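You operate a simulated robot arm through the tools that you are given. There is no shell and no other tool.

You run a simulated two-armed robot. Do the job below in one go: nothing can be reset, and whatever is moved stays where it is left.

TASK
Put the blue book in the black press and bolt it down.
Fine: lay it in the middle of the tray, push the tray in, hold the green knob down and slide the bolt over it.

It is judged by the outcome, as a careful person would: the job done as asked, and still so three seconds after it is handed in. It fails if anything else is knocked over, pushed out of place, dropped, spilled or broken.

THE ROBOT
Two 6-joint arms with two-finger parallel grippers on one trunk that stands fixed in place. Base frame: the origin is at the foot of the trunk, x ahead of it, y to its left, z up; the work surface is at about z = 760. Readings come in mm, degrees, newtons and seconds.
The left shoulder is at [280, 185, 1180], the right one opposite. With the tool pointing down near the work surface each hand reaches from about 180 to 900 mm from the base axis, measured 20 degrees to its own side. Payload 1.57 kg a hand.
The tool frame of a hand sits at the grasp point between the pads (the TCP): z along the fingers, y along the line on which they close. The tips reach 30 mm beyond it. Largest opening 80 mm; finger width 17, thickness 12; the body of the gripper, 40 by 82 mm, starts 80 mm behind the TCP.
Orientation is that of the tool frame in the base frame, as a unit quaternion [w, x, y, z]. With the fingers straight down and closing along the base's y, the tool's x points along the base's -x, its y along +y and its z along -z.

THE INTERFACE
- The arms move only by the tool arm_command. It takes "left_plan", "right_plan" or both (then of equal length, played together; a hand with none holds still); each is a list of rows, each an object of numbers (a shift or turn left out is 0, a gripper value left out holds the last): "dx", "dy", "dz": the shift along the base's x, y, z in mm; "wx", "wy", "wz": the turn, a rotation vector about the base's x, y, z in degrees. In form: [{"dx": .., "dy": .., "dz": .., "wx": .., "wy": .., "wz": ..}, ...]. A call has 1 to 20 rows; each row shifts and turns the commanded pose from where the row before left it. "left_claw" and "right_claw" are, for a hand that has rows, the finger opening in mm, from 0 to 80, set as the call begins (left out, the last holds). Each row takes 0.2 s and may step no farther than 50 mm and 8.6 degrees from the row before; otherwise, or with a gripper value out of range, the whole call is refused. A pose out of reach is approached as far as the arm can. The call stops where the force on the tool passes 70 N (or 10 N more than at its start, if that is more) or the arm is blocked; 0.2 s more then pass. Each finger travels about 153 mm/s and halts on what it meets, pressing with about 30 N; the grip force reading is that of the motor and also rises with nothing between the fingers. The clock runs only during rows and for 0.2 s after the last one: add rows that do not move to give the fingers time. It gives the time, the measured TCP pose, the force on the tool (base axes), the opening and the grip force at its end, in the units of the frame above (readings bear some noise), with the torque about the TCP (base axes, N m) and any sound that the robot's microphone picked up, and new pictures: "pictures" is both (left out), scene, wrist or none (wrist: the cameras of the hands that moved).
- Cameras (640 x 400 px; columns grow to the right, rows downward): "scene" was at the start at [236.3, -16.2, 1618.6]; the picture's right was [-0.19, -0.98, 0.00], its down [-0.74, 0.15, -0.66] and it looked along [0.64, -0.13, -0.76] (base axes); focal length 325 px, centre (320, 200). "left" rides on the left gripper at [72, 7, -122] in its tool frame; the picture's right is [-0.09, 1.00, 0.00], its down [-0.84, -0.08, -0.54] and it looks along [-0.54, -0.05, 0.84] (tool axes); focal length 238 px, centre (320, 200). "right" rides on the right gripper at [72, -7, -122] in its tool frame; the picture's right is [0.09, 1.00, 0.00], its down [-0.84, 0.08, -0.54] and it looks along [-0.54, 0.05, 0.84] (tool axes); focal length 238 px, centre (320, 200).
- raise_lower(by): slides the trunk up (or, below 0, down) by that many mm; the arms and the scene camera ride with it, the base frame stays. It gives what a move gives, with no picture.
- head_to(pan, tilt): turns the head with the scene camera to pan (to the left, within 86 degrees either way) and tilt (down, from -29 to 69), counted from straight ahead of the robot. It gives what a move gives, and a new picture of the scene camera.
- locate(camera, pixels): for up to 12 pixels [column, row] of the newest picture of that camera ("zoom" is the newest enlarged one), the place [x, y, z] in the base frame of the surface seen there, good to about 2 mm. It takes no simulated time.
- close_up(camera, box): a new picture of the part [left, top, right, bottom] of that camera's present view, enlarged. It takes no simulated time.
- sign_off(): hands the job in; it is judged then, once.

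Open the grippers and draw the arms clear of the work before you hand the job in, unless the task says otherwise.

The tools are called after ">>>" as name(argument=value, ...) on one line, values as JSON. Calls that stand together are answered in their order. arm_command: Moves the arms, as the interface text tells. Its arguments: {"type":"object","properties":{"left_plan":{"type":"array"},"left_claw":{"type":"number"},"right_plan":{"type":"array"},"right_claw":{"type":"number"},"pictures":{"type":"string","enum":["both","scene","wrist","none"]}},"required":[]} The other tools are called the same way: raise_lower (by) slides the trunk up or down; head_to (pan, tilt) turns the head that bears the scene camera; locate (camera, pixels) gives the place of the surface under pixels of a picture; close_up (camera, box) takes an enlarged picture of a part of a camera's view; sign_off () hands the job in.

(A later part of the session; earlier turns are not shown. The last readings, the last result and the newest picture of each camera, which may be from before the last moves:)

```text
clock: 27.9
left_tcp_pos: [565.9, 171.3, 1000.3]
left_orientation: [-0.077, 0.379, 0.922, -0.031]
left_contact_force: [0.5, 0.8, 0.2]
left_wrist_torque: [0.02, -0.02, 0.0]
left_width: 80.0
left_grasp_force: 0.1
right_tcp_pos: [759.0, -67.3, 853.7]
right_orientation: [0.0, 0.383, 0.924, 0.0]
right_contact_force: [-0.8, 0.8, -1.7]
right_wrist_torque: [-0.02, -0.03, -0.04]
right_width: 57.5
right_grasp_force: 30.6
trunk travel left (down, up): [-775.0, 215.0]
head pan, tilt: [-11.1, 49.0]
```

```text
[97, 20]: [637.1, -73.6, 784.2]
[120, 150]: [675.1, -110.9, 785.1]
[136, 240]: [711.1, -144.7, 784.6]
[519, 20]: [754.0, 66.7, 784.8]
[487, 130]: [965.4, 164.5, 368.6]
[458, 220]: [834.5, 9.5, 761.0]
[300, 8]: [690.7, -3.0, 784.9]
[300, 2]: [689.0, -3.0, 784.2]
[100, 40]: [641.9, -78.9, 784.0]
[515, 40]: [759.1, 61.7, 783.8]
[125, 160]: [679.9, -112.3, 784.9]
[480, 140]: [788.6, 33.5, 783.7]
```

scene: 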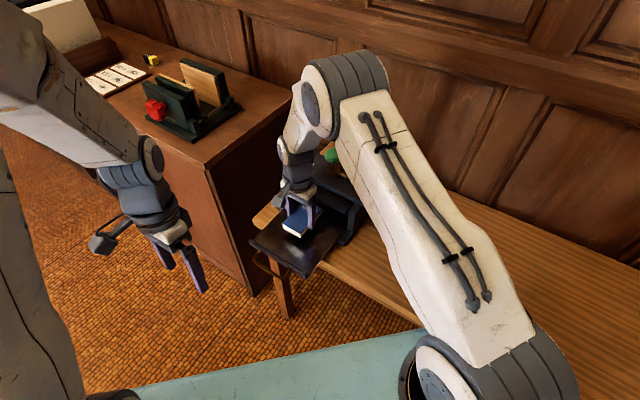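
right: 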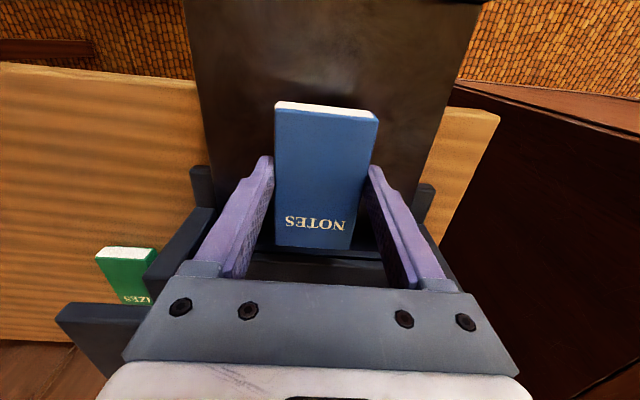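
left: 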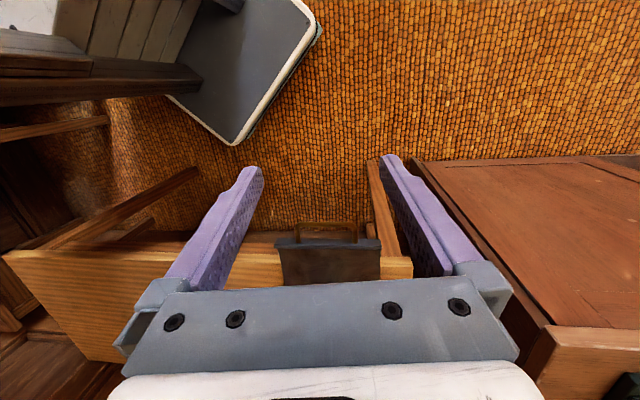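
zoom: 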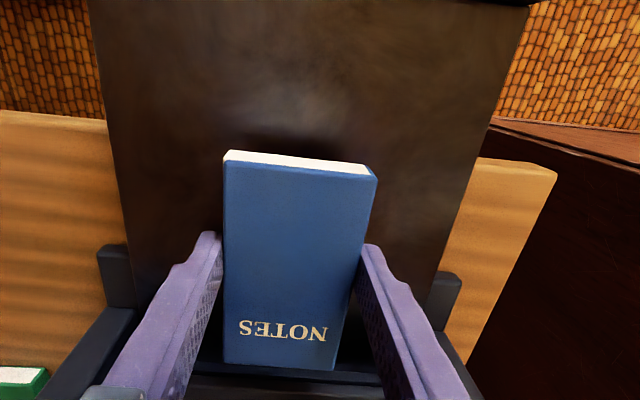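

The tray floor runs a from -398.5 to -581.5, so the book is centered sideways; I'll shift it 2 mm inward and lower it 35 mm to just above the floor (z≈784).

>>> arm_command(right_plan=[{"dx": 1.4, "dy": -1.4, "dz": -8}, {"dz": -10}, {"dz": -8}, {"dz": -5}, {"dz": -2.5}, {"dz": -1.5}, {}], pictures="wrist")

```text
clock: 29.5
left_tcp_pos: [566.0, 170.4, 1001.3]
left_orientation: [-0.076, 0.38, 0.921, -0.032]
left_contact_force: [0.2, 0.2, -0.5]
left_wrist_torque: [-0.01, 0.01, -0.04]
left_width: 80.2
left_grasp_force: 0.1
right_tcp_pos: [763.1, -69.0, 818.5]
right_orientation: [0.0, 0.383, 0.924, 0.0]
right_contact_force: [-0.6, -0.1, -1.2]
right_wrist_torque: [0.03, 0.01, 0.0]
right_width: 57.3
right_grasp_force: 29.8
trunk travel left (down, up): [-775.0, 215.0]
head pan, tilt: [-11.1, 49.0]
```

right: 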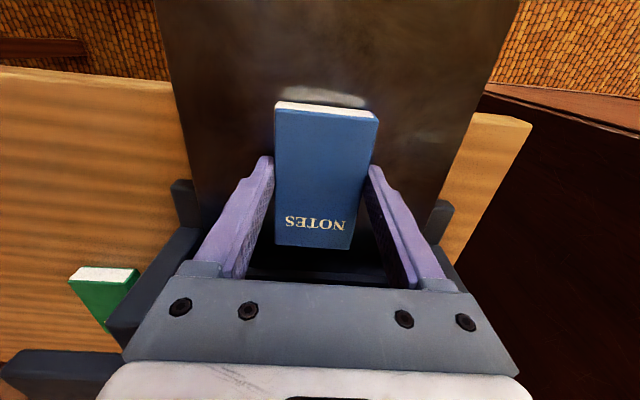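

TCP is at z=818.5 with no contact yet. I'll lower 1 mm more and watch the force.

>>> arm_command(right_plan=[{"dz": -0.7}, {"dz": -0.5}, {}], pictures="none")

>>> locate(camera="right", pixels=[[279, 112], [374, 118], [349, 242], [278, 241], [330, 60], [330, 80]])

```text
clock: 30.3
left_tcp_pos: [565.8, 170.8, 1000.8]
left_orientation: [-0.077, 0.379, 0.922, -0.031]
left_contact_force: [0.1, 0.6, 0.4]
left_wrist_torque: [0.0, 0.03, -0.01]
left_width: 80.1
left_grasp_force: 0.1
right_tcp_pos: [761.5, -68.9, 818.2]
right_orientation: [0.001, 0.382, 0.924, 0.0]
right_contact_force: [0.2, 0.1, -0.3]
right_wrist_torque: [0.0, 0.0, 0.02]
right_width: 57.3
right_grasp_force: 29.5
trunk travel left (down, up): [-775.0, 215.0]
head pan, tilt: [-11.1, 49.0]
```

```text
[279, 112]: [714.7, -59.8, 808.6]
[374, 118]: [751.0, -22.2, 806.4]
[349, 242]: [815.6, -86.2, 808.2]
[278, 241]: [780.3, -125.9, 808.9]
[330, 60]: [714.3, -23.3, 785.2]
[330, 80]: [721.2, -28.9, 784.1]
```

The book top is at z≈808 and it is resting or within a fraction of a mm of the floor (its weight is off the tool). I'll open the fingers.

>>> arm_command(right_plan=[{}, {}], right_claw=76, pictures="wrist")

```text
clock: 30.9
left_tcp_pos: [565.7, 170.3, 999.8]
left_orientation: [-0.077, 0.378, 0.922, -0.032]
left_contact_force: [-0.6, -0.2, -0.1]
left_wrist_torque: [0.01, 0.03, 0.02]
left_width: 80.0
left_grasp_force: 0.2
right_tcp_pos: [762.0, -69.1, 817.4]
right_orientation: [0.0, 0.383, 0.924, 0.0]
right_contact_force: [-0.1, 0.2, 0.8]
right_wrist_torque: [0.02, 0.02, 0.01]
right_width: 76.0
right_grasp_force: 0.2
trunk travel left (down, up): [-775.0, 215.0]
head pan, tilt: [-11.1, 49.0]
```

right: 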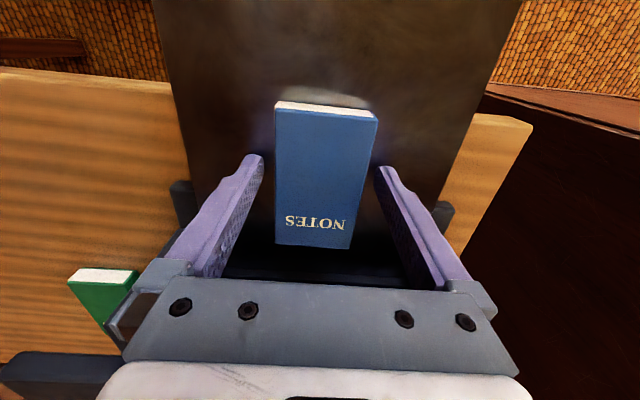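

The book stays centered in the tray with fingers open. I'll lift the right hand straight up and withdraw it to the right.

>>> arm_command(right_plan=[{"dz": 15}, {"dz": 30}, {"dz": 40}, {"dz": 45}, {"dz": 45, "dx": -10, "dy": 0}, {"dx": -20, "dy": -35, "dz": 20}, {"dx": -20, "dy": -40}, {"dx": -20, "dy": -40}, {"dx": -20, "dy": -40}, {"dx": -10, "dy": -40}, {}], pictures="both")

```text
clock: 33.3
left_tcp_pos: [566.1, 171.1, 1001.0]
left_orientation: [-0.076, 0.38, 0.921, -0.031]
left_contact_force: [-0.3, 0.9, -0.2]
left_wrist_torque: [-0.01, 0.03, 0.0]
left_width: 79.8
left_grasp_force: 0.0
right_tcp_pos: [659.2, -264.7, 1012.9]
right_orientation: [0.0, 0.382, 0.924, -0.001]
right_contact_force: [0.8, -1.6, -0.6]
right_wrist_torque: [-0.01, 0.01, -0.01]
right_width: 76.0
right_grasp_force: 0.1
trunk travel left (down, up): [-775.0, 215.0]
head pan, tilt: [-11.1, 49.0]
```

scene: 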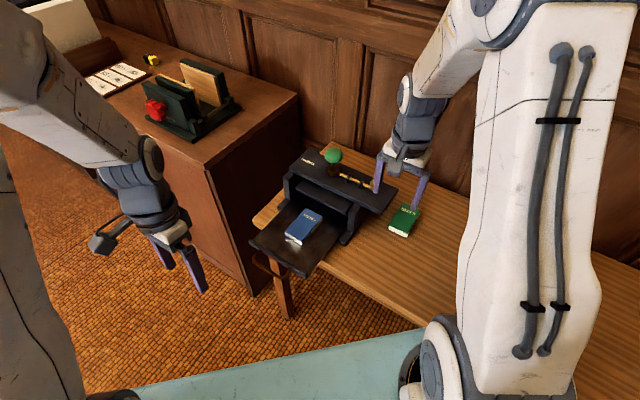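
right: 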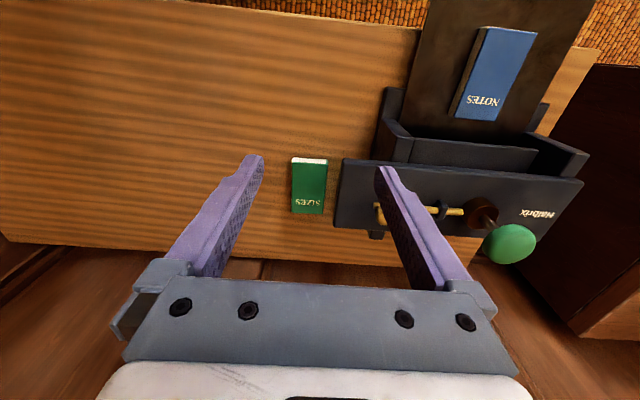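

The book lies on the extended tray. I'll enlarge the scene to verify its position relative to lip and rear wall.

>>> close_up(camera="scene", box=[240, 140, 400, 290])

>>> locate(camera="right", pixels=[[482, 32], [530, 36], [498, 118], [456, 113], [430, 5], [417, 125], [580, 15], [540, 100], [475, 132], [460, 150], [478, 212], [510, 240]])

```text
2.67 times, centred on (320, 215) of scene
```

zoom: 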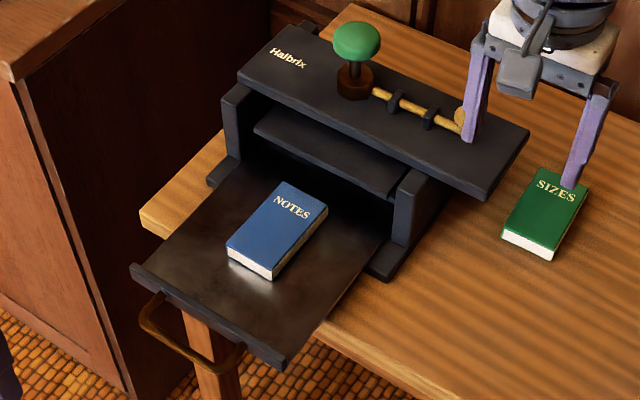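

```text
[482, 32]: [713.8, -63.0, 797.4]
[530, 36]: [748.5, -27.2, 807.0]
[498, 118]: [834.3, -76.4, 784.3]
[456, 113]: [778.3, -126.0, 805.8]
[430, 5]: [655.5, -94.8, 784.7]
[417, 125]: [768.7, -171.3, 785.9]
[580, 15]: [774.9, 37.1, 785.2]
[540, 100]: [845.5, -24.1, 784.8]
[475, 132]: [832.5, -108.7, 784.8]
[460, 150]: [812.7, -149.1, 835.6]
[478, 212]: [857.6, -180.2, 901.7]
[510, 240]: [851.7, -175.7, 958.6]
```

The book sits centered on the tray. I'll now straighten the left hand (it is tilted ~9°), turn it +90° and bring it above the handle with opening 22.

>>> arm_command(left_plan=[{"wy": -4.7}, {"wy": -4.7}, {"dx": 8.2, "dy": -12.1, "dz": -9.2, "wz": 8.15}, {"dx": 8.2, "dy": -12.1, "dz": -9.2, "wz": 8.15}, {"dx": 8.2, "dy": -12.1, "dz": -9.2, "wz": 8.15}, {"dx": 8.2, "dy": -12.1, "dz": -9.2, "wz": 8.15}, {"dx": 8.2, "dy": -12.1, "dz": -9.2, "wz": 8.15}, {"dx": 8.2, "dy": -12.1, "dz": -9.2, "wz": 8.15}, {"dx": 8.2, "dy": -12.1, "dz": -9.2, "wz": 8.15}, {"dx": 8.2, "dy": -12.1, "dz": -9.2, "wz": 8.15}, {"dx": 8.2, "dy": -12.1, "dz": -9.2, "wz": 8.15}, {"dx": 8.2, "dy": -12.1, "dz": -9.2, "wz": 8.15}, {"dx": 8.2, "dy": -12.1, "dz": -9.2, "wz": 8.15}, {}], left_claw=22, pictures="both")

```text
clock: 36.3
left_tcp_pos: [655.9, 36.2, 897.8]
left_orientation: [-0.001, -0.382, 0.924, 0.0]
left_contact_force: [-0.2, -0.8, 0.5]
left_wrist_torque: [0.02, 0.0, 0.01]
left_width: 21.8
left_grasp_force: 0.0
right_tcp_pos: [660.7, -263.4, 1012.6]
right_orientation: [0.0, 0.383, 0.924, 0.0]
right_contact_force: [0.0, 0.2, 0.1]
right_wrist_torque: [-0.01, 0.0, 0.0]
right_width: 76.2
right_grasp_force: 0.1
trunk travel left (down, up): [-775.0, 215.0]
head pan, tilt: [-11.1, 49.0]
```

scene: 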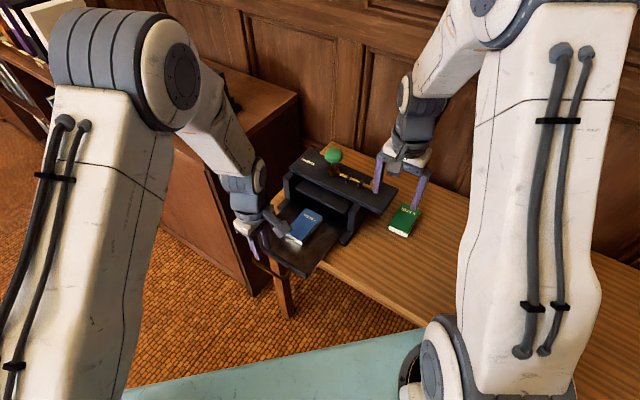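
left: 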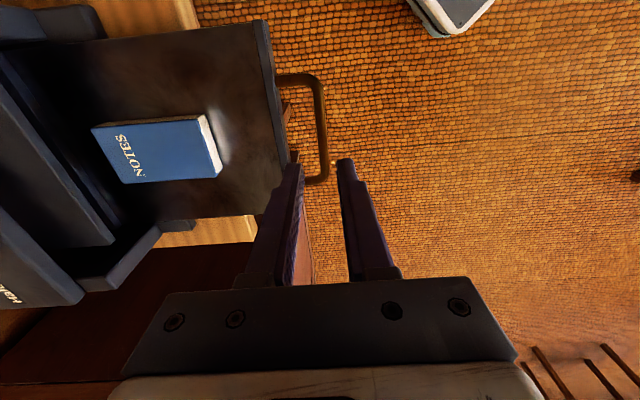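

The handle bar shows at (320,125) in the left camera. I'll measure it again to align before going down.

>>> locate(camera="left", pixels=[[319, 110], [321, 130], [323, 150], [316, 120], [325, 120], [262, 60], [275, 130], [101, 130], [205, 120], [218, 178], [125, 182], [280, 150]])

```text
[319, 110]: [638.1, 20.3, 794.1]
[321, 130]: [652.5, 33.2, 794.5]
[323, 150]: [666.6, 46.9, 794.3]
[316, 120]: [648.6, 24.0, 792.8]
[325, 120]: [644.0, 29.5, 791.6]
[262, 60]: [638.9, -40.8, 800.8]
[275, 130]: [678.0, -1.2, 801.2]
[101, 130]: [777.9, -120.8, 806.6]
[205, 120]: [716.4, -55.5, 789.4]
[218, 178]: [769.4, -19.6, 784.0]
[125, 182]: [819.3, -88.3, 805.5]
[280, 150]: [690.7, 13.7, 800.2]
```

The bar is at b≈437.6 and the hand at b≈438.2, so it is aligned. I'll descend 102 mm onto the bar and close.

>>> arm_command(left_plan=[{"dz": -16}, {"dz": -16}, {"dz": -16}, {"dz": -14}, {"dz": -12}, {"dz": -10}, {"dz": -10}, {"dz": -8}, {}], left_claw=22, pictures="wrist")

>>> arm_command(left_plan=[{}, {}, {}], left_claw=0, pictures="wrist")

```text
clock: 38.3
left_tcp_pos: [657.2, 37.4, 797.4]
left_orientation: [0.001, -0.381, 0.925, -0.001]
left_contact_force: [-0.5, -0.2, 0.1]
left_wrist_torque: [-0.01, 0.02, 0.01]
left_width: 21.8
left_grasp_force: 0.1
right_tcp_pos: [659.7, -264.5, 1014.0]
right_orientation: [-0.001, 0.382, 0.924, 0.0]
right_contact_force: [-0.2, -0.6, -0.7]
right_wrist_torque: [0.0, -0.01, 0.01]
right_width: 75.8
right_grasp_force: 0.0
trunk travel left (down, up): [-775.0, 215.0]
head pan, tilt: [-11.1, 49.0]
```

left: 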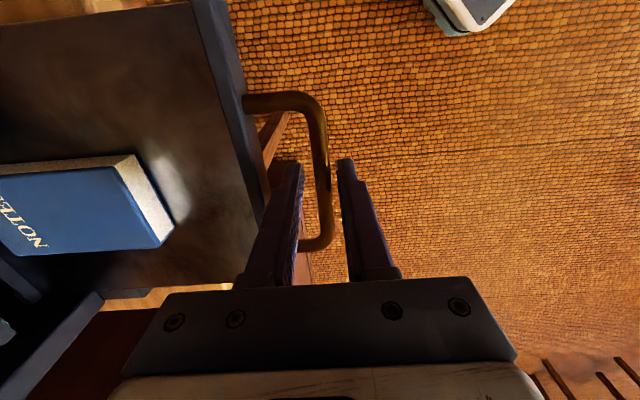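

```text
clock: 39.1
left_tcp_pos: [656.0, 37.7, 796.8]
left_orientation: [-0.001, -0.383, 0.924, 0.0]
left_contact_force: [-0.1, -0.7, -2.7]
left_wrist_torque: [-0.03, 0.06, 0.46]
left_width: 9.8
left_grasp_force: 28.4
right_tcp_pos: [659.5, -264.1, 1013.4]
right_orientation: [0.001, 0.382, 0.924, 0.0]
right_contact_force: [-0.2, 0.1, -0.1]
right_wrist_torque: [0.03, 0.0, -0.02]
right_width: 76.0
right_grasp_force: 0.1
trunk travel left (down, up): [-775.0, 215.0]
head pan, tilt: [-11.1, 49.0]
```

left: 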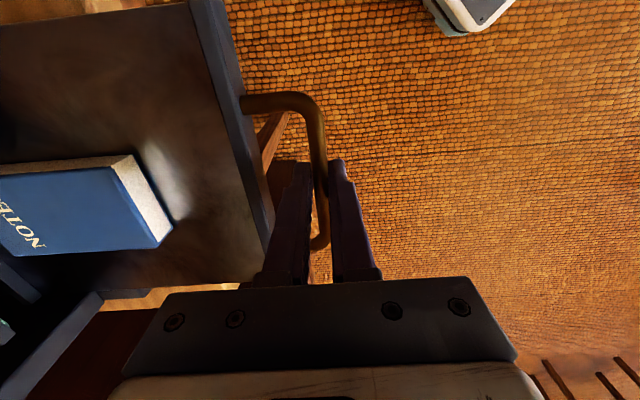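

The handle is gripped (9.8 mm, 28 N). I'll push the tray in slowly and smoothly by about 109 mm so the book does not shift.

>>> arm_command(left_plan=[{"dx": 1.41, "dy": -1.41}, {"dx": 2.83, "dy": -2.83}, {"dx": 4.24, "dy": -4.24}, {"dx": 4.6, "dy": -4.6}, {"dx": 4.6, "dy": -4.6}, {"dx": 4.6, "dy": -4.6}, {"dx": 4.6, "dy": -4.6}, {"dx": 4.6, "dy": -4.6}, {"dx": 4.6, "dy": -4.6}, {"dx": 4.6, "dy": -4.6}, {"dx": 4.6, "dy": -4.6}, {"dx": 4.6, "dy": -4.6}, {"dx": 4.6, "dy": -4.6}, {"dx": 4.6, "dy": -4.6}, {"dx": 4.6, "dy": -4.6}, {"dx": 4.6, "dy": -4.6}, {"dx": 4.6, "dy": -4.6}, {"dx": 2.83, "dy": -2.83}, {"dx": 1.41, "dy": -1.41}, {}], pictures="both")

```text
clock: 43.3
left_tcp_pos: [734.0, -40.1, 796.2]
left_orientation: [0.0, -0.382, 0.924, 0.0]
left_contact_force: [-7.7, -5.6, -1.8]
left_wrist_torque: [-0.27, 0.28, 0.45]
left_width: 9.4
left_grasp_force: 27.9
right_tcp_pos: [660.1, -263.8, 1012.8]
right_orientation: [0.0, 0.382, 0.924, 0.0]
right_contact_force: [0.0, 0.3, -1.6]
right_wrist_torque: [0.03, 0.01, -0.01]
right_width: 76.3
right_grasp_force: 0.0
trunk travel left (down, up): [-775.0, 215.0]
head pan, tilt: [-11.1, 49.0]
```

scene: 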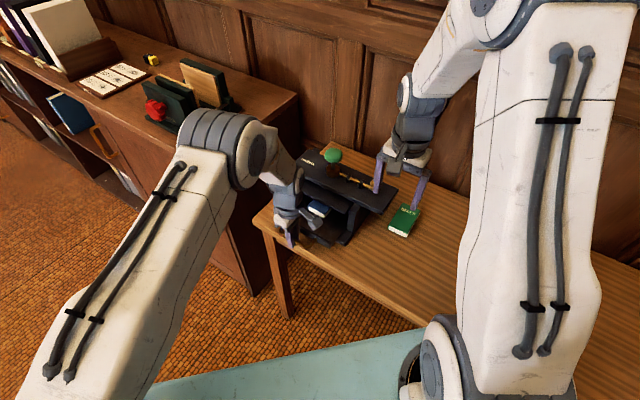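
left: 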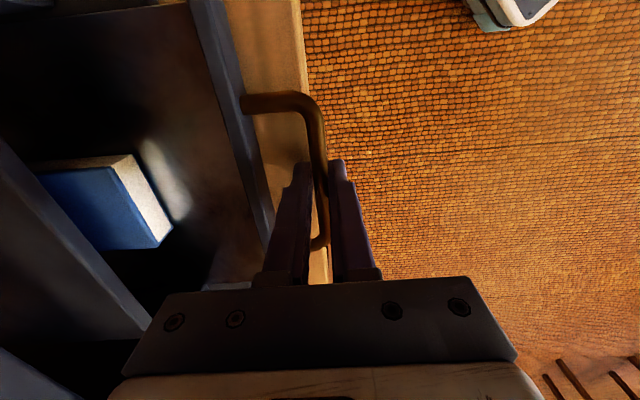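

The tray moved in 110 mm with the book unmoved on it. I'll push the remaining ~34 mm slowly until it stops.

>>> arm_command(left_plan=[{"dx": 1.8, "dy": -1.4}, {"dx": 3, "dy": -2.7}, {"dx": 3.5, "dy": -3.3}, {"dx": 3.5, "dy": -3.5}, {"dx": 3.5, "dy": -3.5}, {"dx": 3.5, "dy": -3.5}, {"dx": 2.5, "dy": -2.5}, {"dx": 1.4, "dy": -1.4}, {"dx": 1.0, "dy": -1.0}, {}], pictures="none")

```text
clock: 45.5
left_tcp_pos: [756.2, -62.8, 797.4]
left_orientation: [-0.001, -0.383, 0.924, 0.001]
left_contact_force: [-11.0, -8.6, -15.3]
left_wrist_torque: [-0.16, 0.16, 0.46]
left_width: 9.9
left_grasp_force: 28.4
right_tcp_pos: [659.9, -263.7, 1013.5]
right_orientation: [0.0, 0.383, 0.924, -0.001]
right_contact_force: [-0.5, -0.5, -0.5]
right_wrist_torque: [-0.01, 0.02, -0.02]
right_width: 76.0
right_grasp_force: 0.1
trunk travel left (down, up): [-775.0, 215.0]
head pan, tilt: [-11.1, 49.0]
```

The tray is at b≈579, about 2 mm from its original place. I'll ease the sideways load (shift (-0.7,-0.7), down 0.8) and push another 4 mm to the stop.

>>> arm_command(left_plan=[{"dx": -0.7, "dy": -0.7, "dz": -0.8}, {"dx": 0.7, "dy": -0.7}, {"dx": 0.7, "dy": -0.7}, {"dx": 0.7, "dy": -0.7}, {"dx": 0.7, "dy": -0.7}, {}], pictures="both")

```text
clock: 46.9
left_tcp_pos: [756.9, -64.5, 796.5]
left_orientation: [-0.002, -0.383, 0.924, 0.002]
left_contact_force: [-19.4, 16.2, 11.5]
left_wrist_torque: [0.55, -0.24, 0.35]
left_width: 9.8
left_grasp_force: 27.6
right_tcp_pos: [660.7, -261.8, 1014.5]
right_orientation: [0.001, 0.383, 0.924, 0.001]
right_contact_force: [-0.6, -1.0, -0.6]
right_wrist_torque: [-0.01, 0.03, 0.04]
right_width: 76.0
right_grasp_force: 0.1
trunk travel left (down, up): [-775.0, 215.0]
head pan, tilt: [-11.1, 49.0]
```

scene: 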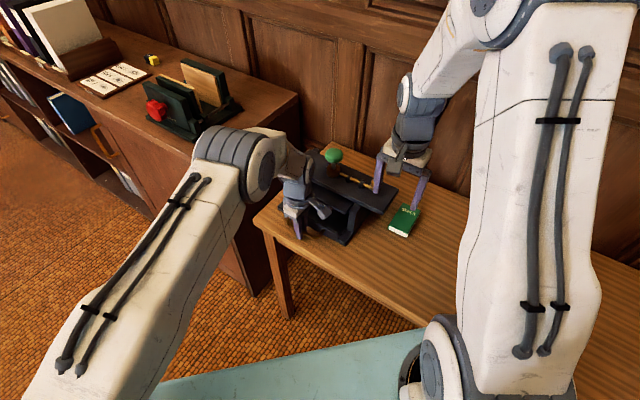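
left: 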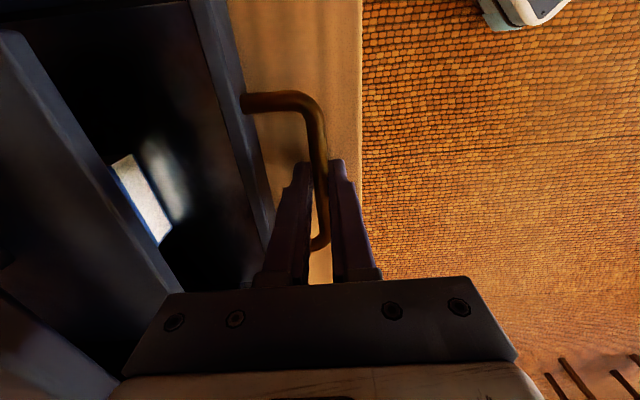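

The tray meets its stop (≈25 N pushing back) at its original depth. I'll release the handle and lift the left hand.

>>> arm_command(left_plan=[{"dx": -1, "dy": 1}, {}, {}], left_claw=22, pictures="wrist")

```text
clock: 47.7
left_tcp_pos: [759.4, -66.0, 796.3]
left_orientation: [0.0, -0.382, 0.924, -0.001]
left_contact_force: [0.2, 0.2, -0.8]
left_wrist_torque: [-0.01, 0.02, 0.01]
left_width: 22.2
left_grasp_force: 0.0
right_tcp_pos: [659.4, -264.3, 1012.5]
right_orientation: [0.0, 0.383, 0.924, 0.001]
right_contact_force: [-0.2, 0.1, -0.1]
right_wrist_torque: [0.0, -0.03, 0.0]
right_width: 76.1
right_grasp_force: 0.0
trunk travel left (down, up): [-775.0, 215.0]
head pan, tilt: [-11.1, 49.0]
```

left: 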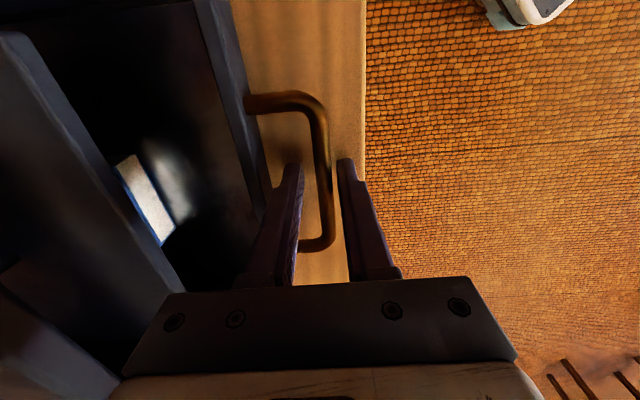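

The fingers are clear of the bar. I'll raise the left hand straight up well above the press, and look at the collar and bolt with the right camera.

>>> arm_command(left_plan=[{"dz": 25}, {"dz": 40}, {"dz": 45}, {"dz": 45}, {"dz": 45}, {"dz": 45}, {}], left_claw=0, pictures="both")

>>> close_up(camera="right", box=[330, 70, 600, 280])

>>> close_up(camera="scene", box=[270, 135, 400, 255])

```text
clock: 49.3
left_tcp_pos: [759.1, -66.7, 1042.4]
left_orientation: [0.001, -0.382, 0.924, -0.001]
left_contact_force: [0.2, 0.1, -0.3]
left_wrist_torque: [0.0, -0.02, 0.0]
left_width: 0.0
left_grasp_force: 21.2
right_tcp_pos: [660.1, -264.3, 1013.7]
right_orientation: [0.0, 0.382, 0.924, 0.001]
right_contact_force: [-0.2, 0.2, 0.2]
right_wrist_torque: [0.02, 0.01, 0.01]
right_width: 75.9
right_grasp_force: 0.0
trunk travel left (down, up): [-775.0, 215.0]
head pan, tilt: [-11.1, 49.0]
```

scene: 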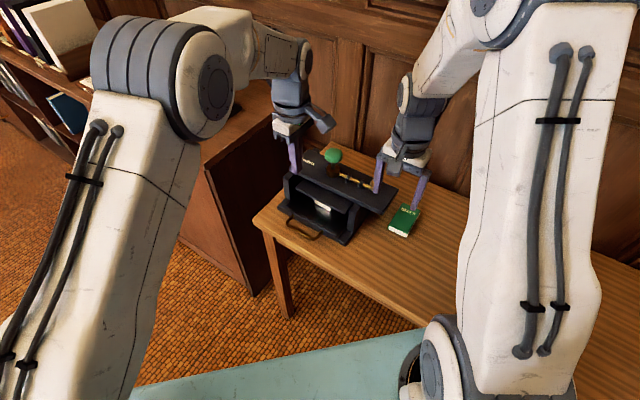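
left: 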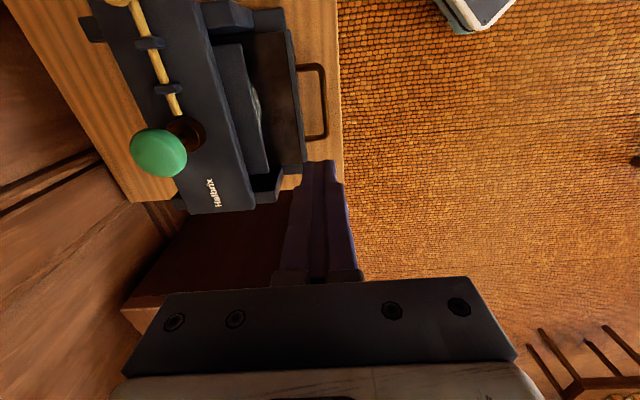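

```text
1.90 times, centred on (465, 175) of right
```

zoom: 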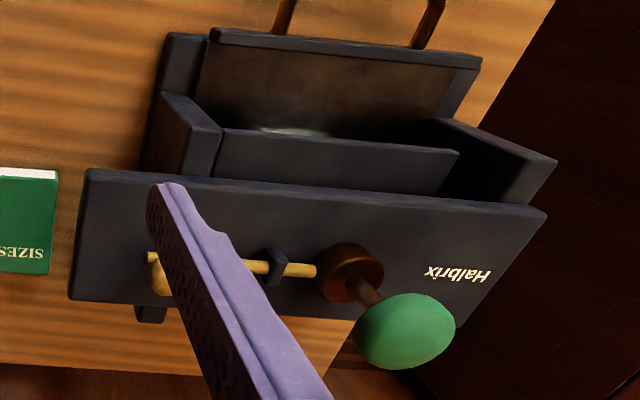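

```text
3.33 times, centred on (335, 195) of scene
```

zoom: 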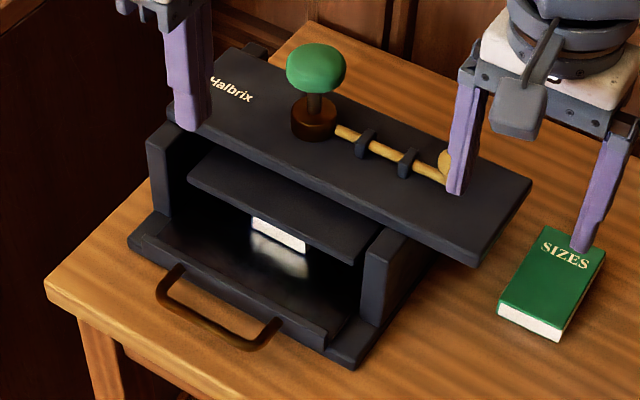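

The tray is in with the book under the platen. Now I'll turn the left hand (closed fingers) to face the knob (yaw ≈ -31.5°) and tilt it 24° toward it for reach, still high above the press.

>>> arm_command(left_plan=[{"wz": -8.5}, {"wz": -8.5}, {"wz": -8.5}, {"wz": -8.5}, {"wz": -8.5}, {"wz": -8.5}, {"wz": -8.5}, {"wz": -8.5}, {"wz": -8.5}, {"wx": -4.18, "wy": -6.82}, {"wx": -4.18, "wy": -6.82}, {"wx": -4.18, "wy": -6.82}, {}], pictures="both")

```text
clock: 52.1
left_tcp_pos: [757.1, -66.6, 1042.0]
left_orientation: [0.2, 0.266, 0.941, -0.057]
left_contact_force: [0.2, 0.0, 0.0]
left_wrist_torque: [-0.02, 0.01, -0.03]
left_width: 0.0
left_grasp_force: 21.7
right_tcp_pos: [659.3, -263.8, 1013.1]
right_orientation: [0.0, 0.383, 0.924, 0.0]
right_contact_force: [-0.4, -0.4, 0.2]
right_wrist_torque: [-0.02, 0.01, -0.01]
right_width: 75.9
right_grasp_force: 0.0
trunk travel left (down, up): [-775.0, 215.0]
head pan, tilt: [-11.1, 49.0]
```

scene: 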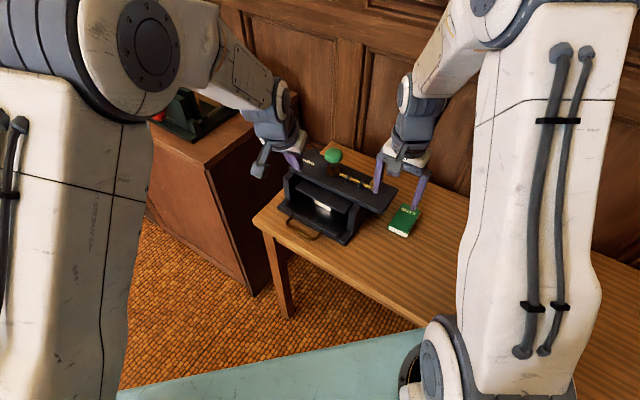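
left: 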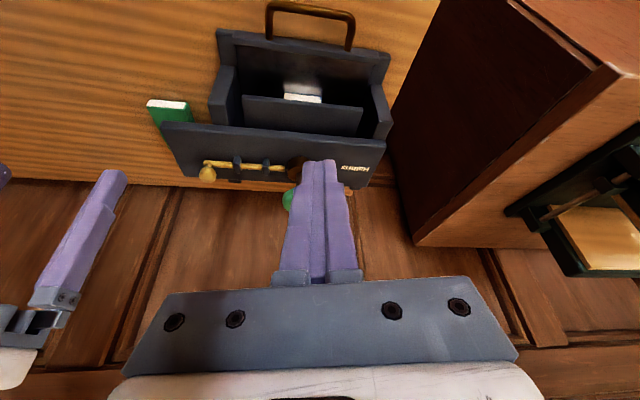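

The 24° tilt is reached and the knob is seen past the fingertips at about (290,200). I'll move the left hand forward at constant height toward above the knob to test reach.

>>> arm_command(left_plan=[{"dx": 20.4, "dy": -20.8}, {"dx": 20.4, "dy": -20.8}, {"dx": 20.4, "dy": -20.8}, {"dx": 20.4, "dy": -20.8}, {"dx": 20.4, "dy": -20.8}, {}], pictures="both")

```text
clock: 53.5
left_tcp_pos: [860.1, -170.4, 1043.2]
left_orientation: [0.199, 0.267, 0.941, -0.057]
left_contact_force: [0.2, -0.4, 0.6]
left_wrist_torque: [0.0, -0.02, 0.02]
left_width: 0.0
left_grasp_force: 21.1
right_tcp_pos: [659.4, -263.9, 1013.2]
right_orientation: [-0.001, 0.383, 0.924, 0.001]
right_contact_force: [-0.7, 0.7, 0.5]
right_wrist_torque: [0.02, 0.02, -0.02]
right_width: 76.0
right_grasp_force: 0.1
trunk travel left (down, up): [-775.0, 215.0]
head pan, tilt: [-11.1, 49.0]
```

scene: 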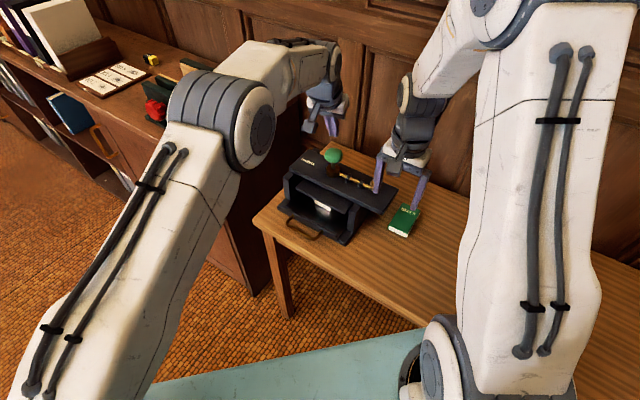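
left: 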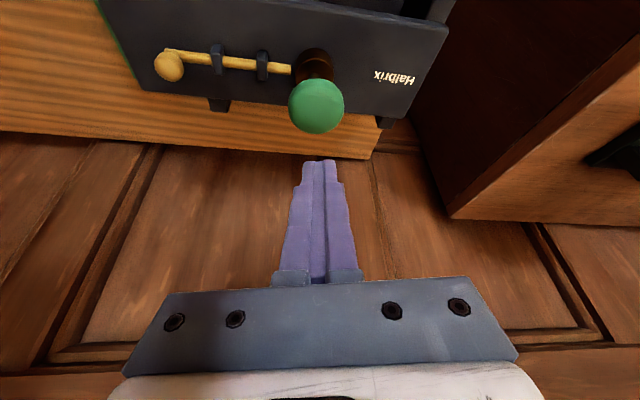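

Reach is fine: the left TCP is at (860,-170,1043) and the knob is visible at (316,107). I'll measure the knob, collar and bolt from here.

>>> locate(camera="left", pixels=[[316, 107], [292, 105], [341, 107], [316, 84], [316, 128], [316, 68], [314, 55], [280, 68], [262, 66], [240, 62], [217, 58], [170, 66]])

>>> close_up(camera="left", box=[140, 20, 380, 180])

```text
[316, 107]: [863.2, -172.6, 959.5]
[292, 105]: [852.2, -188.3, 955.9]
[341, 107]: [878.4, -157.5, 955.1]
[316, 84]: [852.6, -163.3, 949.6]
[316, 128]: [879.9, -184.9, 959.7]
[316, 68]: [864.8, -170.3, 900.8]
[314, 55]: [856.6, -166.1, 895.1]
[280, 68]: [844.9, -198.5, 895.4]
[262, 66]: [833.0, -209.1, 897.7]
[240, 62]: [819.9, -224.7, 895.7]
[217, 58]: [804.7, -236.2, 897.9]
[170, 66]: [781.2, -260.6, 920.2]
```

```text
2.50 times, centred on (260, 100) of left
```

zoom: 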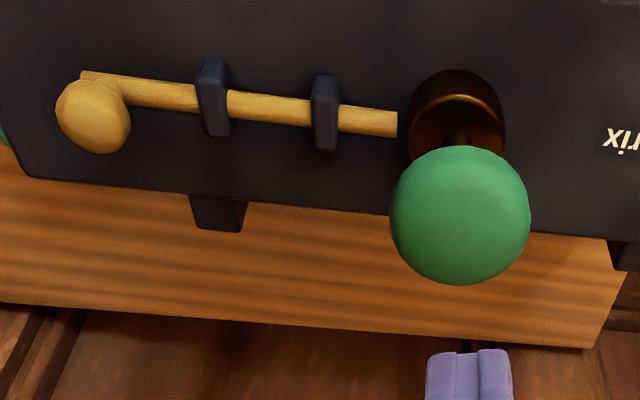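

The knob is centered near (868,-176) with top z≈960, the bolt axis at b≈738, z≈891, and the ball near (778,-264,910). I'll center the left fingertips over the knob and come down to just above it.

>>> arm_command(left_plan=[{"dx": 4, "dy": -3, "dz": -5}, {"dz": -12}, {"dz": -12}, {"dz": -10}, {"dz": -6}, {}], pictures="both")

>>> close_up(camera="scene", box=[280, 90, 400, 240])

```text
clock: 54.9
left_tcp_pos: [865.0, -172.3, 994.6]
left_orientation: [0.199, 0.266, 0.942, -0.056]
left_contact_force: [0.3, 0.5, 0.3]
left_wrist_torque: [0.0, -0.05, -0.01]
left_width: 0.3
left_grasp_force: 20.9
right_tcp_pos: [660.7, -264.3, 1012.6]
right_orientation: [-0.001, 0.382, 0.924, 0.0]
right_contact_force: [0.2, 0.6, 0.1]
right_wrist_torque: [-0.01, -0.02, 0.0]
right_width: 75.9
right_grasp_force: 0.1
trunk travel left (down, up): [-775.0, 215.0]
head pan, tilt: [-11.1, 49.0]
```

scene: 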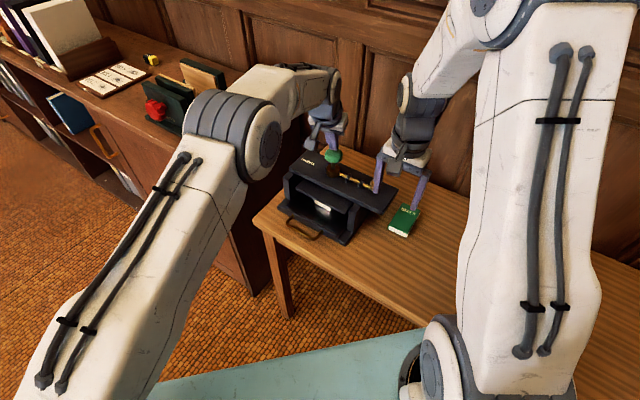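
left: 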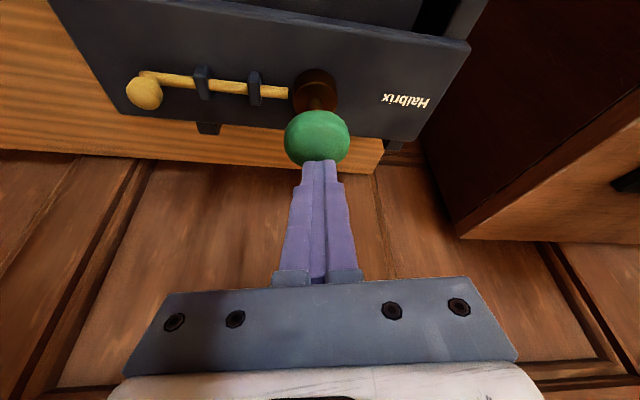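

```text
2.67 times, centred on (340, 165) of scene
```

zoom: 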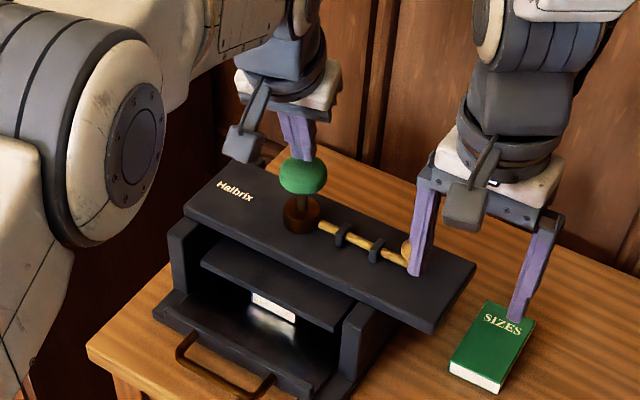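

The left fingertips hover right over the knob. Before pressing, I'll close the right fingers, tilt that hand 16° away from the left one, and bring it above the right end of the bolt.

>>> arm_command(right_plan=[{"dx": 18.3, "dy": -5.5, "dz": 0}, {"dx": 18.3, "dy": -5.5, "wx": 5.66, "wy": -5.66}, {"dx": 18.3, "dy": -5.5, "wx": 5.66, "wy": -5.66}, {"dx": 18.3, "dy": -5.5, "dz": -6}, {"dx": 18.3, "dy": -5.5, "dz": -6}, {}], right_claw=0, pictures="both")

```text
clock: 56.3
left_tcp_pos: [864.6, -172.3, 995.1]
left_orientation: [0.199, 0.266, 0.941, -0.057]
left_contact_force: [1.0, 0.1, 1.1]
left_wrist_torque: [-0.01, 0.0, 0.02]
left_width: 0.0
left_grasp_force: 21.1
right_tcp_pos: [753.2, -291.8, 1002.7]
right_orientation: [0.054, 0.379, 0.915, 0.129]
right_contact_force: [-0.6, 0.1, -0.7]
right_wrist_torque: [0.01, 0.02, -0.02]
right_width: 0.0
right_grasp_force: 21.1
trunk travel left (down, up): [-775.0, 215.0]
head pan, tilt: [-11.1, 49.0]
```

scene: 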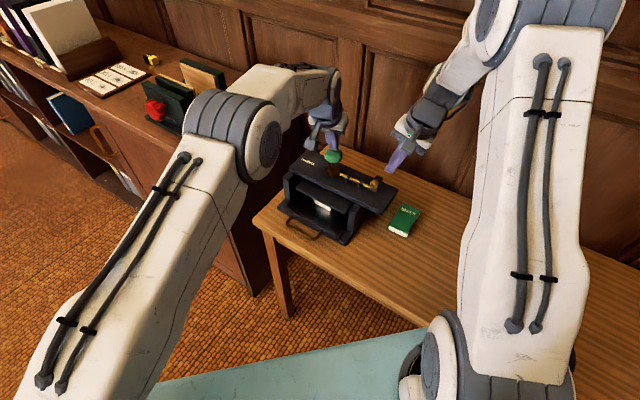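
right: 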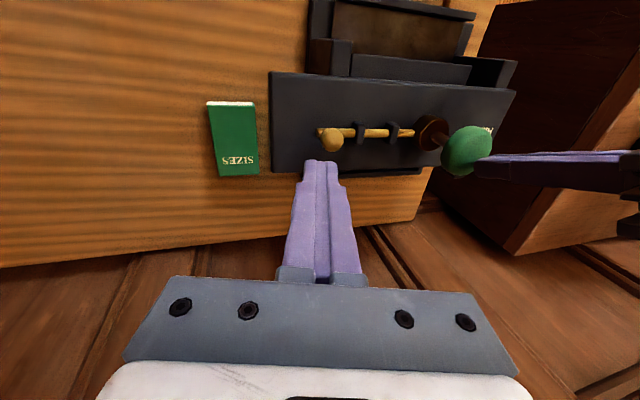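

The right camera now gives a clear view of ball (331,139), bolt, collar (431,130) and knob (467,150). I'll enlarge and measure.

>>> close_up(camera="right", box=[260, 60, 520, 200])

>>> locate(camera="right", pixels=[[319, 130], [322, 132], [331, 138], [331, 148], [322, 140], [342, 138], [346, 132], [375, 132], [412, 132], [430, 118], [432, 128], [418, 130]])

```text
2.46 times, centred on (390, 130) of right
```

zoom: 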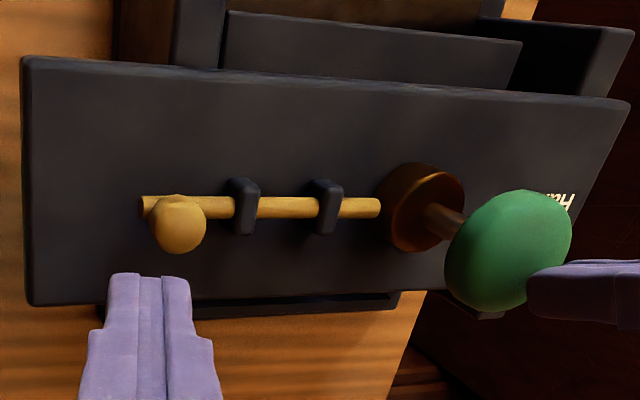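

```text
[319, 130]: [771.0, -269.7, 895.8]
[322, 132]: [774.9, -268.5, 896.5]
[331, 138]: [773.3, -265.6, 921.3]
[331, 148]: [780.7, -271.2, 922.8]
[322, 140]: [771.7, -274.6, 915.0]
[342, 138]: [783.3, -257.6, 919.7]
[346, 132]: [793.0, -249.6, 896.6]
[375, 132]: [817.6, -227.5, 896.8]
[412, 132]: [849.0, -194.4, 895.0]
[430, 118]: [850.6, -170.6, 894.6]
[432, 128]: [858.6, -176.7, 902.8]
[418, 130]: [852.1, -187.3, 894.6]
```

Bolt top is z≈896.5 (so its underside ≈ 888) and the collar top is z≈903, so the knob must go down about 15 mm. I'll press down 10 mm first and read the force.

>>> arm_command(left_plan=[{"dz": -2}, {"dz": -2}, {"dz": -2}, {"dz": -2}, {"dz": -2}, {}], pictures="scene")

>>> close_up(camera="right", box=[260, 60, 520, 200])

```text
clock: 57.7
left_tcp_pos: [865.4, -172.4, 987.1]
left_orientation: [0.201, 0.266, 0.941, -0.057]
left_contact_force: [-2.8, 0.6, 4.1]
left_wrist_torque: [0.0, 0.01, 0.0]
left_width: 0.0
left_grasp_force: 21.7
right_tcp_pos: [752.7, -292.5, 1002.0]
right_orientation: [0.053, 0.379, 0.915, 0.129]
right_contact_force: [0.4, 0.1, -0.1]
right_wrist_torque: [-0.01, 0.03, -0.03]
right_width: 0.0
right_grasp_force: 21.0
trunk travel left (down, up): [-775.0, 215.0]
head pan, tilt: [-11.1, 49.0]
```

scene: 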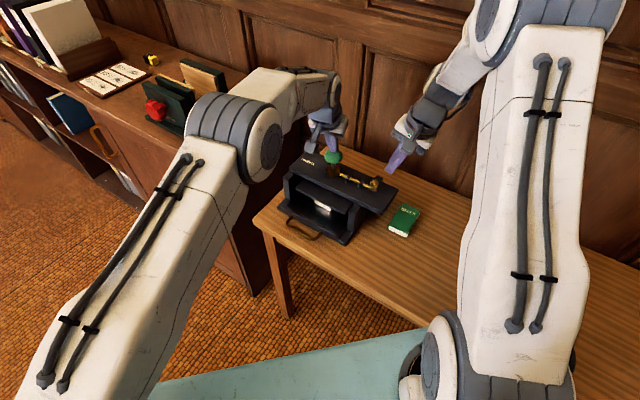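

```text
2.46 times, centred on (390, 130) of right
```

zoom: 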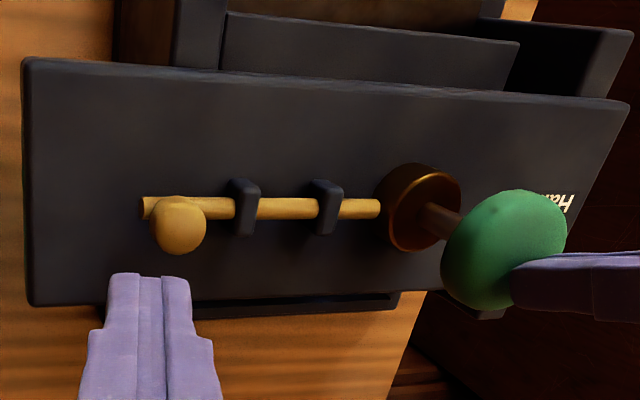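

The knob and collar are starting to move together with ~4 N. I'll press 8 mm more.

>>> arm_command(left_plan=[{"dz": -2}, {"dz": -2}, {"dz": -2}, {"dz": -2}, {}], pictures="none")

>>> close_up(camera="right", box=[260, 60, 520, 200])

```text
clock: 58.9
left_tcp_pos: [864.3, -174.1, 979.4]
left_orientation: [0.2, 0.266, 0.941, -0.056]
left_contact_force: [1.4, 0.5, 7.1]
left_wrist_torque: [0.03, -0.08, -0.02]
left_width: 0.0
left_grasp_force: 21.7
right_tcp_pos: [752.3, -291.1, 1002.0]
right_orientation: [0.053, 0.379, 0.915, 0.129]
right_contact_force: [-0.1, -0.1, -0.1]
right_wrist_torque: [-0.02, -0.01, 0.0]
right_width: 0.0
right_grasp_force: 21.4
trunk travel left (down, up): [-775.0, 215.0]
head pan, tilt: [-11.1, 49.0]
```

```text
2.46 times, centred on (390, 130) of right
```

zoom: 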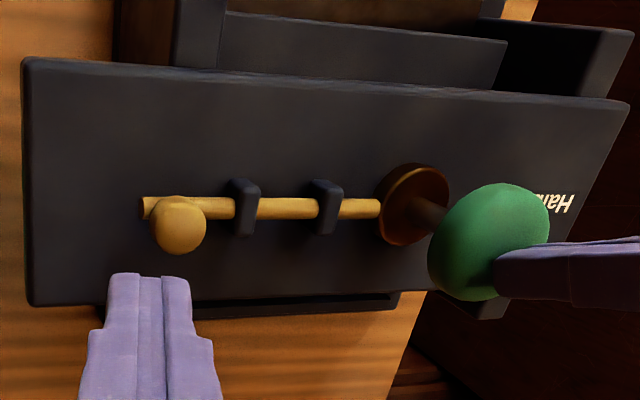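

The collar is sinking smoothly (7 N at z=979). I'll press another 6 mm.

>>> arm_command(left_plan=[{"dz": -2}, {"dz": -2}, {"dz": -2}, {}], pictures="none")

>>> close_up(camera="right", box=[260, 60, 520, 200])

>>> locate(camera="right", pixels=[[427, 132], [424, 128], [420, 135], [412, 132], [430, 128], [418, 145]])

```text
clock: 59.9
left_tcp_pos: [865.6, -173.2, 972.9]
left_orientation: [0.2, 0.266, 0.941, -0.056]
left_contact_force: [-5.2, -1.2, 9.3]
left_wrist_torque: [-0.02, 0.15, 0.01]
left_width: 0.0
left_grasp_force: 21.3
right_tcp_pos: [751.6, -291.7, 1002.4]
right_orientation: [0.053, 0.379, 0.915, 0.129]
right_contact_force: [0.6, 0.6, 0.2]
right_wrist_torque: [0.03, -0.03, 0.0]
right_width: 0.1
right_grasp_force: 21.8
trunk travel left (down, up): [-775.0, 215.0]
head pan, tilt: [-11.1, 49.0]
```

```text
2.46 times, centred on (390, 130) of right
```

zoom: 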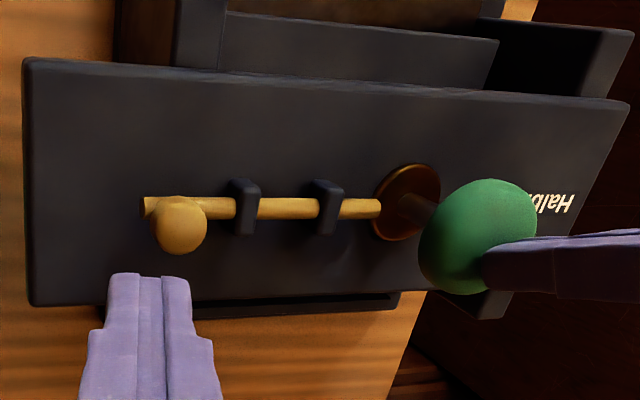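

```text
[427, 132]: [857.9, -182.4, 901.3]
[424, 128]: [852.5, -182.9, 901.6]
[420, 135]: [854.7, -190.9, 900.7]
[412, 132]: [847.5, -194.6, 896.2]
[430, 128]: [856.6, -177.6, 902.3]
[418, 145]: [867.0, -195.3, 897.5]
```

The collar is nearly flush now (9 N). I'll measure the collar's top surface in the fresh zoom.

>>> locate(camera="zoom", pixels=[[400, 180], [395, 200], [385, 220], [400, 235], [420, 175], [430, 190], [378, 208], [360, 208], [340, 250], [290, 205]])

```text
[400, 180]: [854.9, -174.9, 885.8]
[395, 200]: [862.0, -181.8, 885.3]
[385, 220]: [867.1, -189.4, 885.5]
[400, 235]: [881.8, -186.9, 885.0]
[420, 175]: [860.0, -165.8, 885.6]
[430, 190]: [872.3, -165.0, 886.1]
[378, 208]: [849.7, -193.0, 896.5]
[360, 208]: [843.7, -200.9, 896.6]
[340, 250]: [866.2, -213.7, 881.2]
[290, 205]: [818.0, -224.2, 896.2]
```

The collar top is at z≈885.5, already just under the bolt. I'll press 3 mm more for clearance and check the force.

>>> arm_command(left_plan=[{"dz": -1.5}, {"dz": -1.5}, {}], pictures="none")

>>> close_up(camera="right", box=[260, 60, 520, 200])

>>> close_up(camera="scene", box=[280, 130, 400, 240])

```text
clock: 60.7
left_tcp_pos: [865.1, -173.4, 971.9]
left_orientation: [0.201, 0.266, 0.941, -0.057]
left_contact_force: [-8.0, 0.0, 14.2]
left_wrist_torque: [-0.01, 0.18, -0.06]
left_width: 0.2
left_grasp_force: 21.3
right_tcp_pos: [752.7, -291.7, 1002.2]
right_orientation: [0.053, 0.379, 0.915, 0.129]
right_contact_force: [-0.6, 1.2, -0.4]
right_wrist_torque: [0.03, -0.03, 0.01]
right_width: 0.2
right_grasp_force: 21.6
trunk travel left (down, up): [-775.0, 215.0]
head pan, tilt: [-11.1, 49.0]
```

```text
2.46 times, centred on (390, 130) of right
```

zoom: 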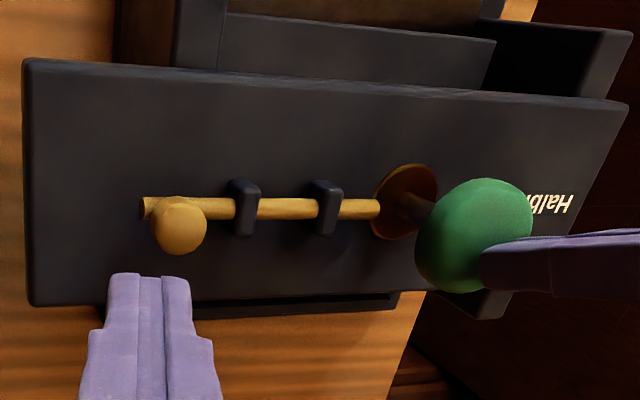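

```text
3.64 times, centred on (340, 185) of scene
```

zoom: 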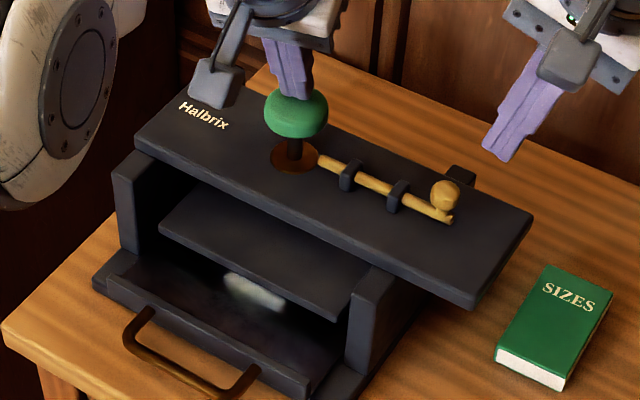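

The collar now looks flush with the plate, force 14 N. I'll measure collar, platen and book front from this zoom.

>>> locate(camera="zoom", pixels=[[280, 160], [300, 165], [310, 155], [250, 230], [200, 200], [255, 280], [262, 300], [350, 190], [445, 185], [450, 218], [325, 163], [260, 268]])

```text
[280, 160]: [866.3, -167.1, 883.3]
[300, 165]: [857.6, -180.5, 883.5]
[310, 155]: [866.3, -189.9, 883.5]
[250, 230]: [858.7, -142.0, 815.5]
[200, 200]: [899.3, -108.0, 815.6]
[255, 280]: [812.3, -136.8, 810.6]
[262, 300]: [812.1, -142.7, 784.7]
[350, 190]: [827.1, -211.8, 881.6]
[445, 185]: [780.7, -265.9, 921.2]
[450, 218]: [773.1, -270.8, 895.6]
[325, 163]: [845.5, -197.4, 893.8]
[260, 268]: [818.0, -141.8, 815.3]
```

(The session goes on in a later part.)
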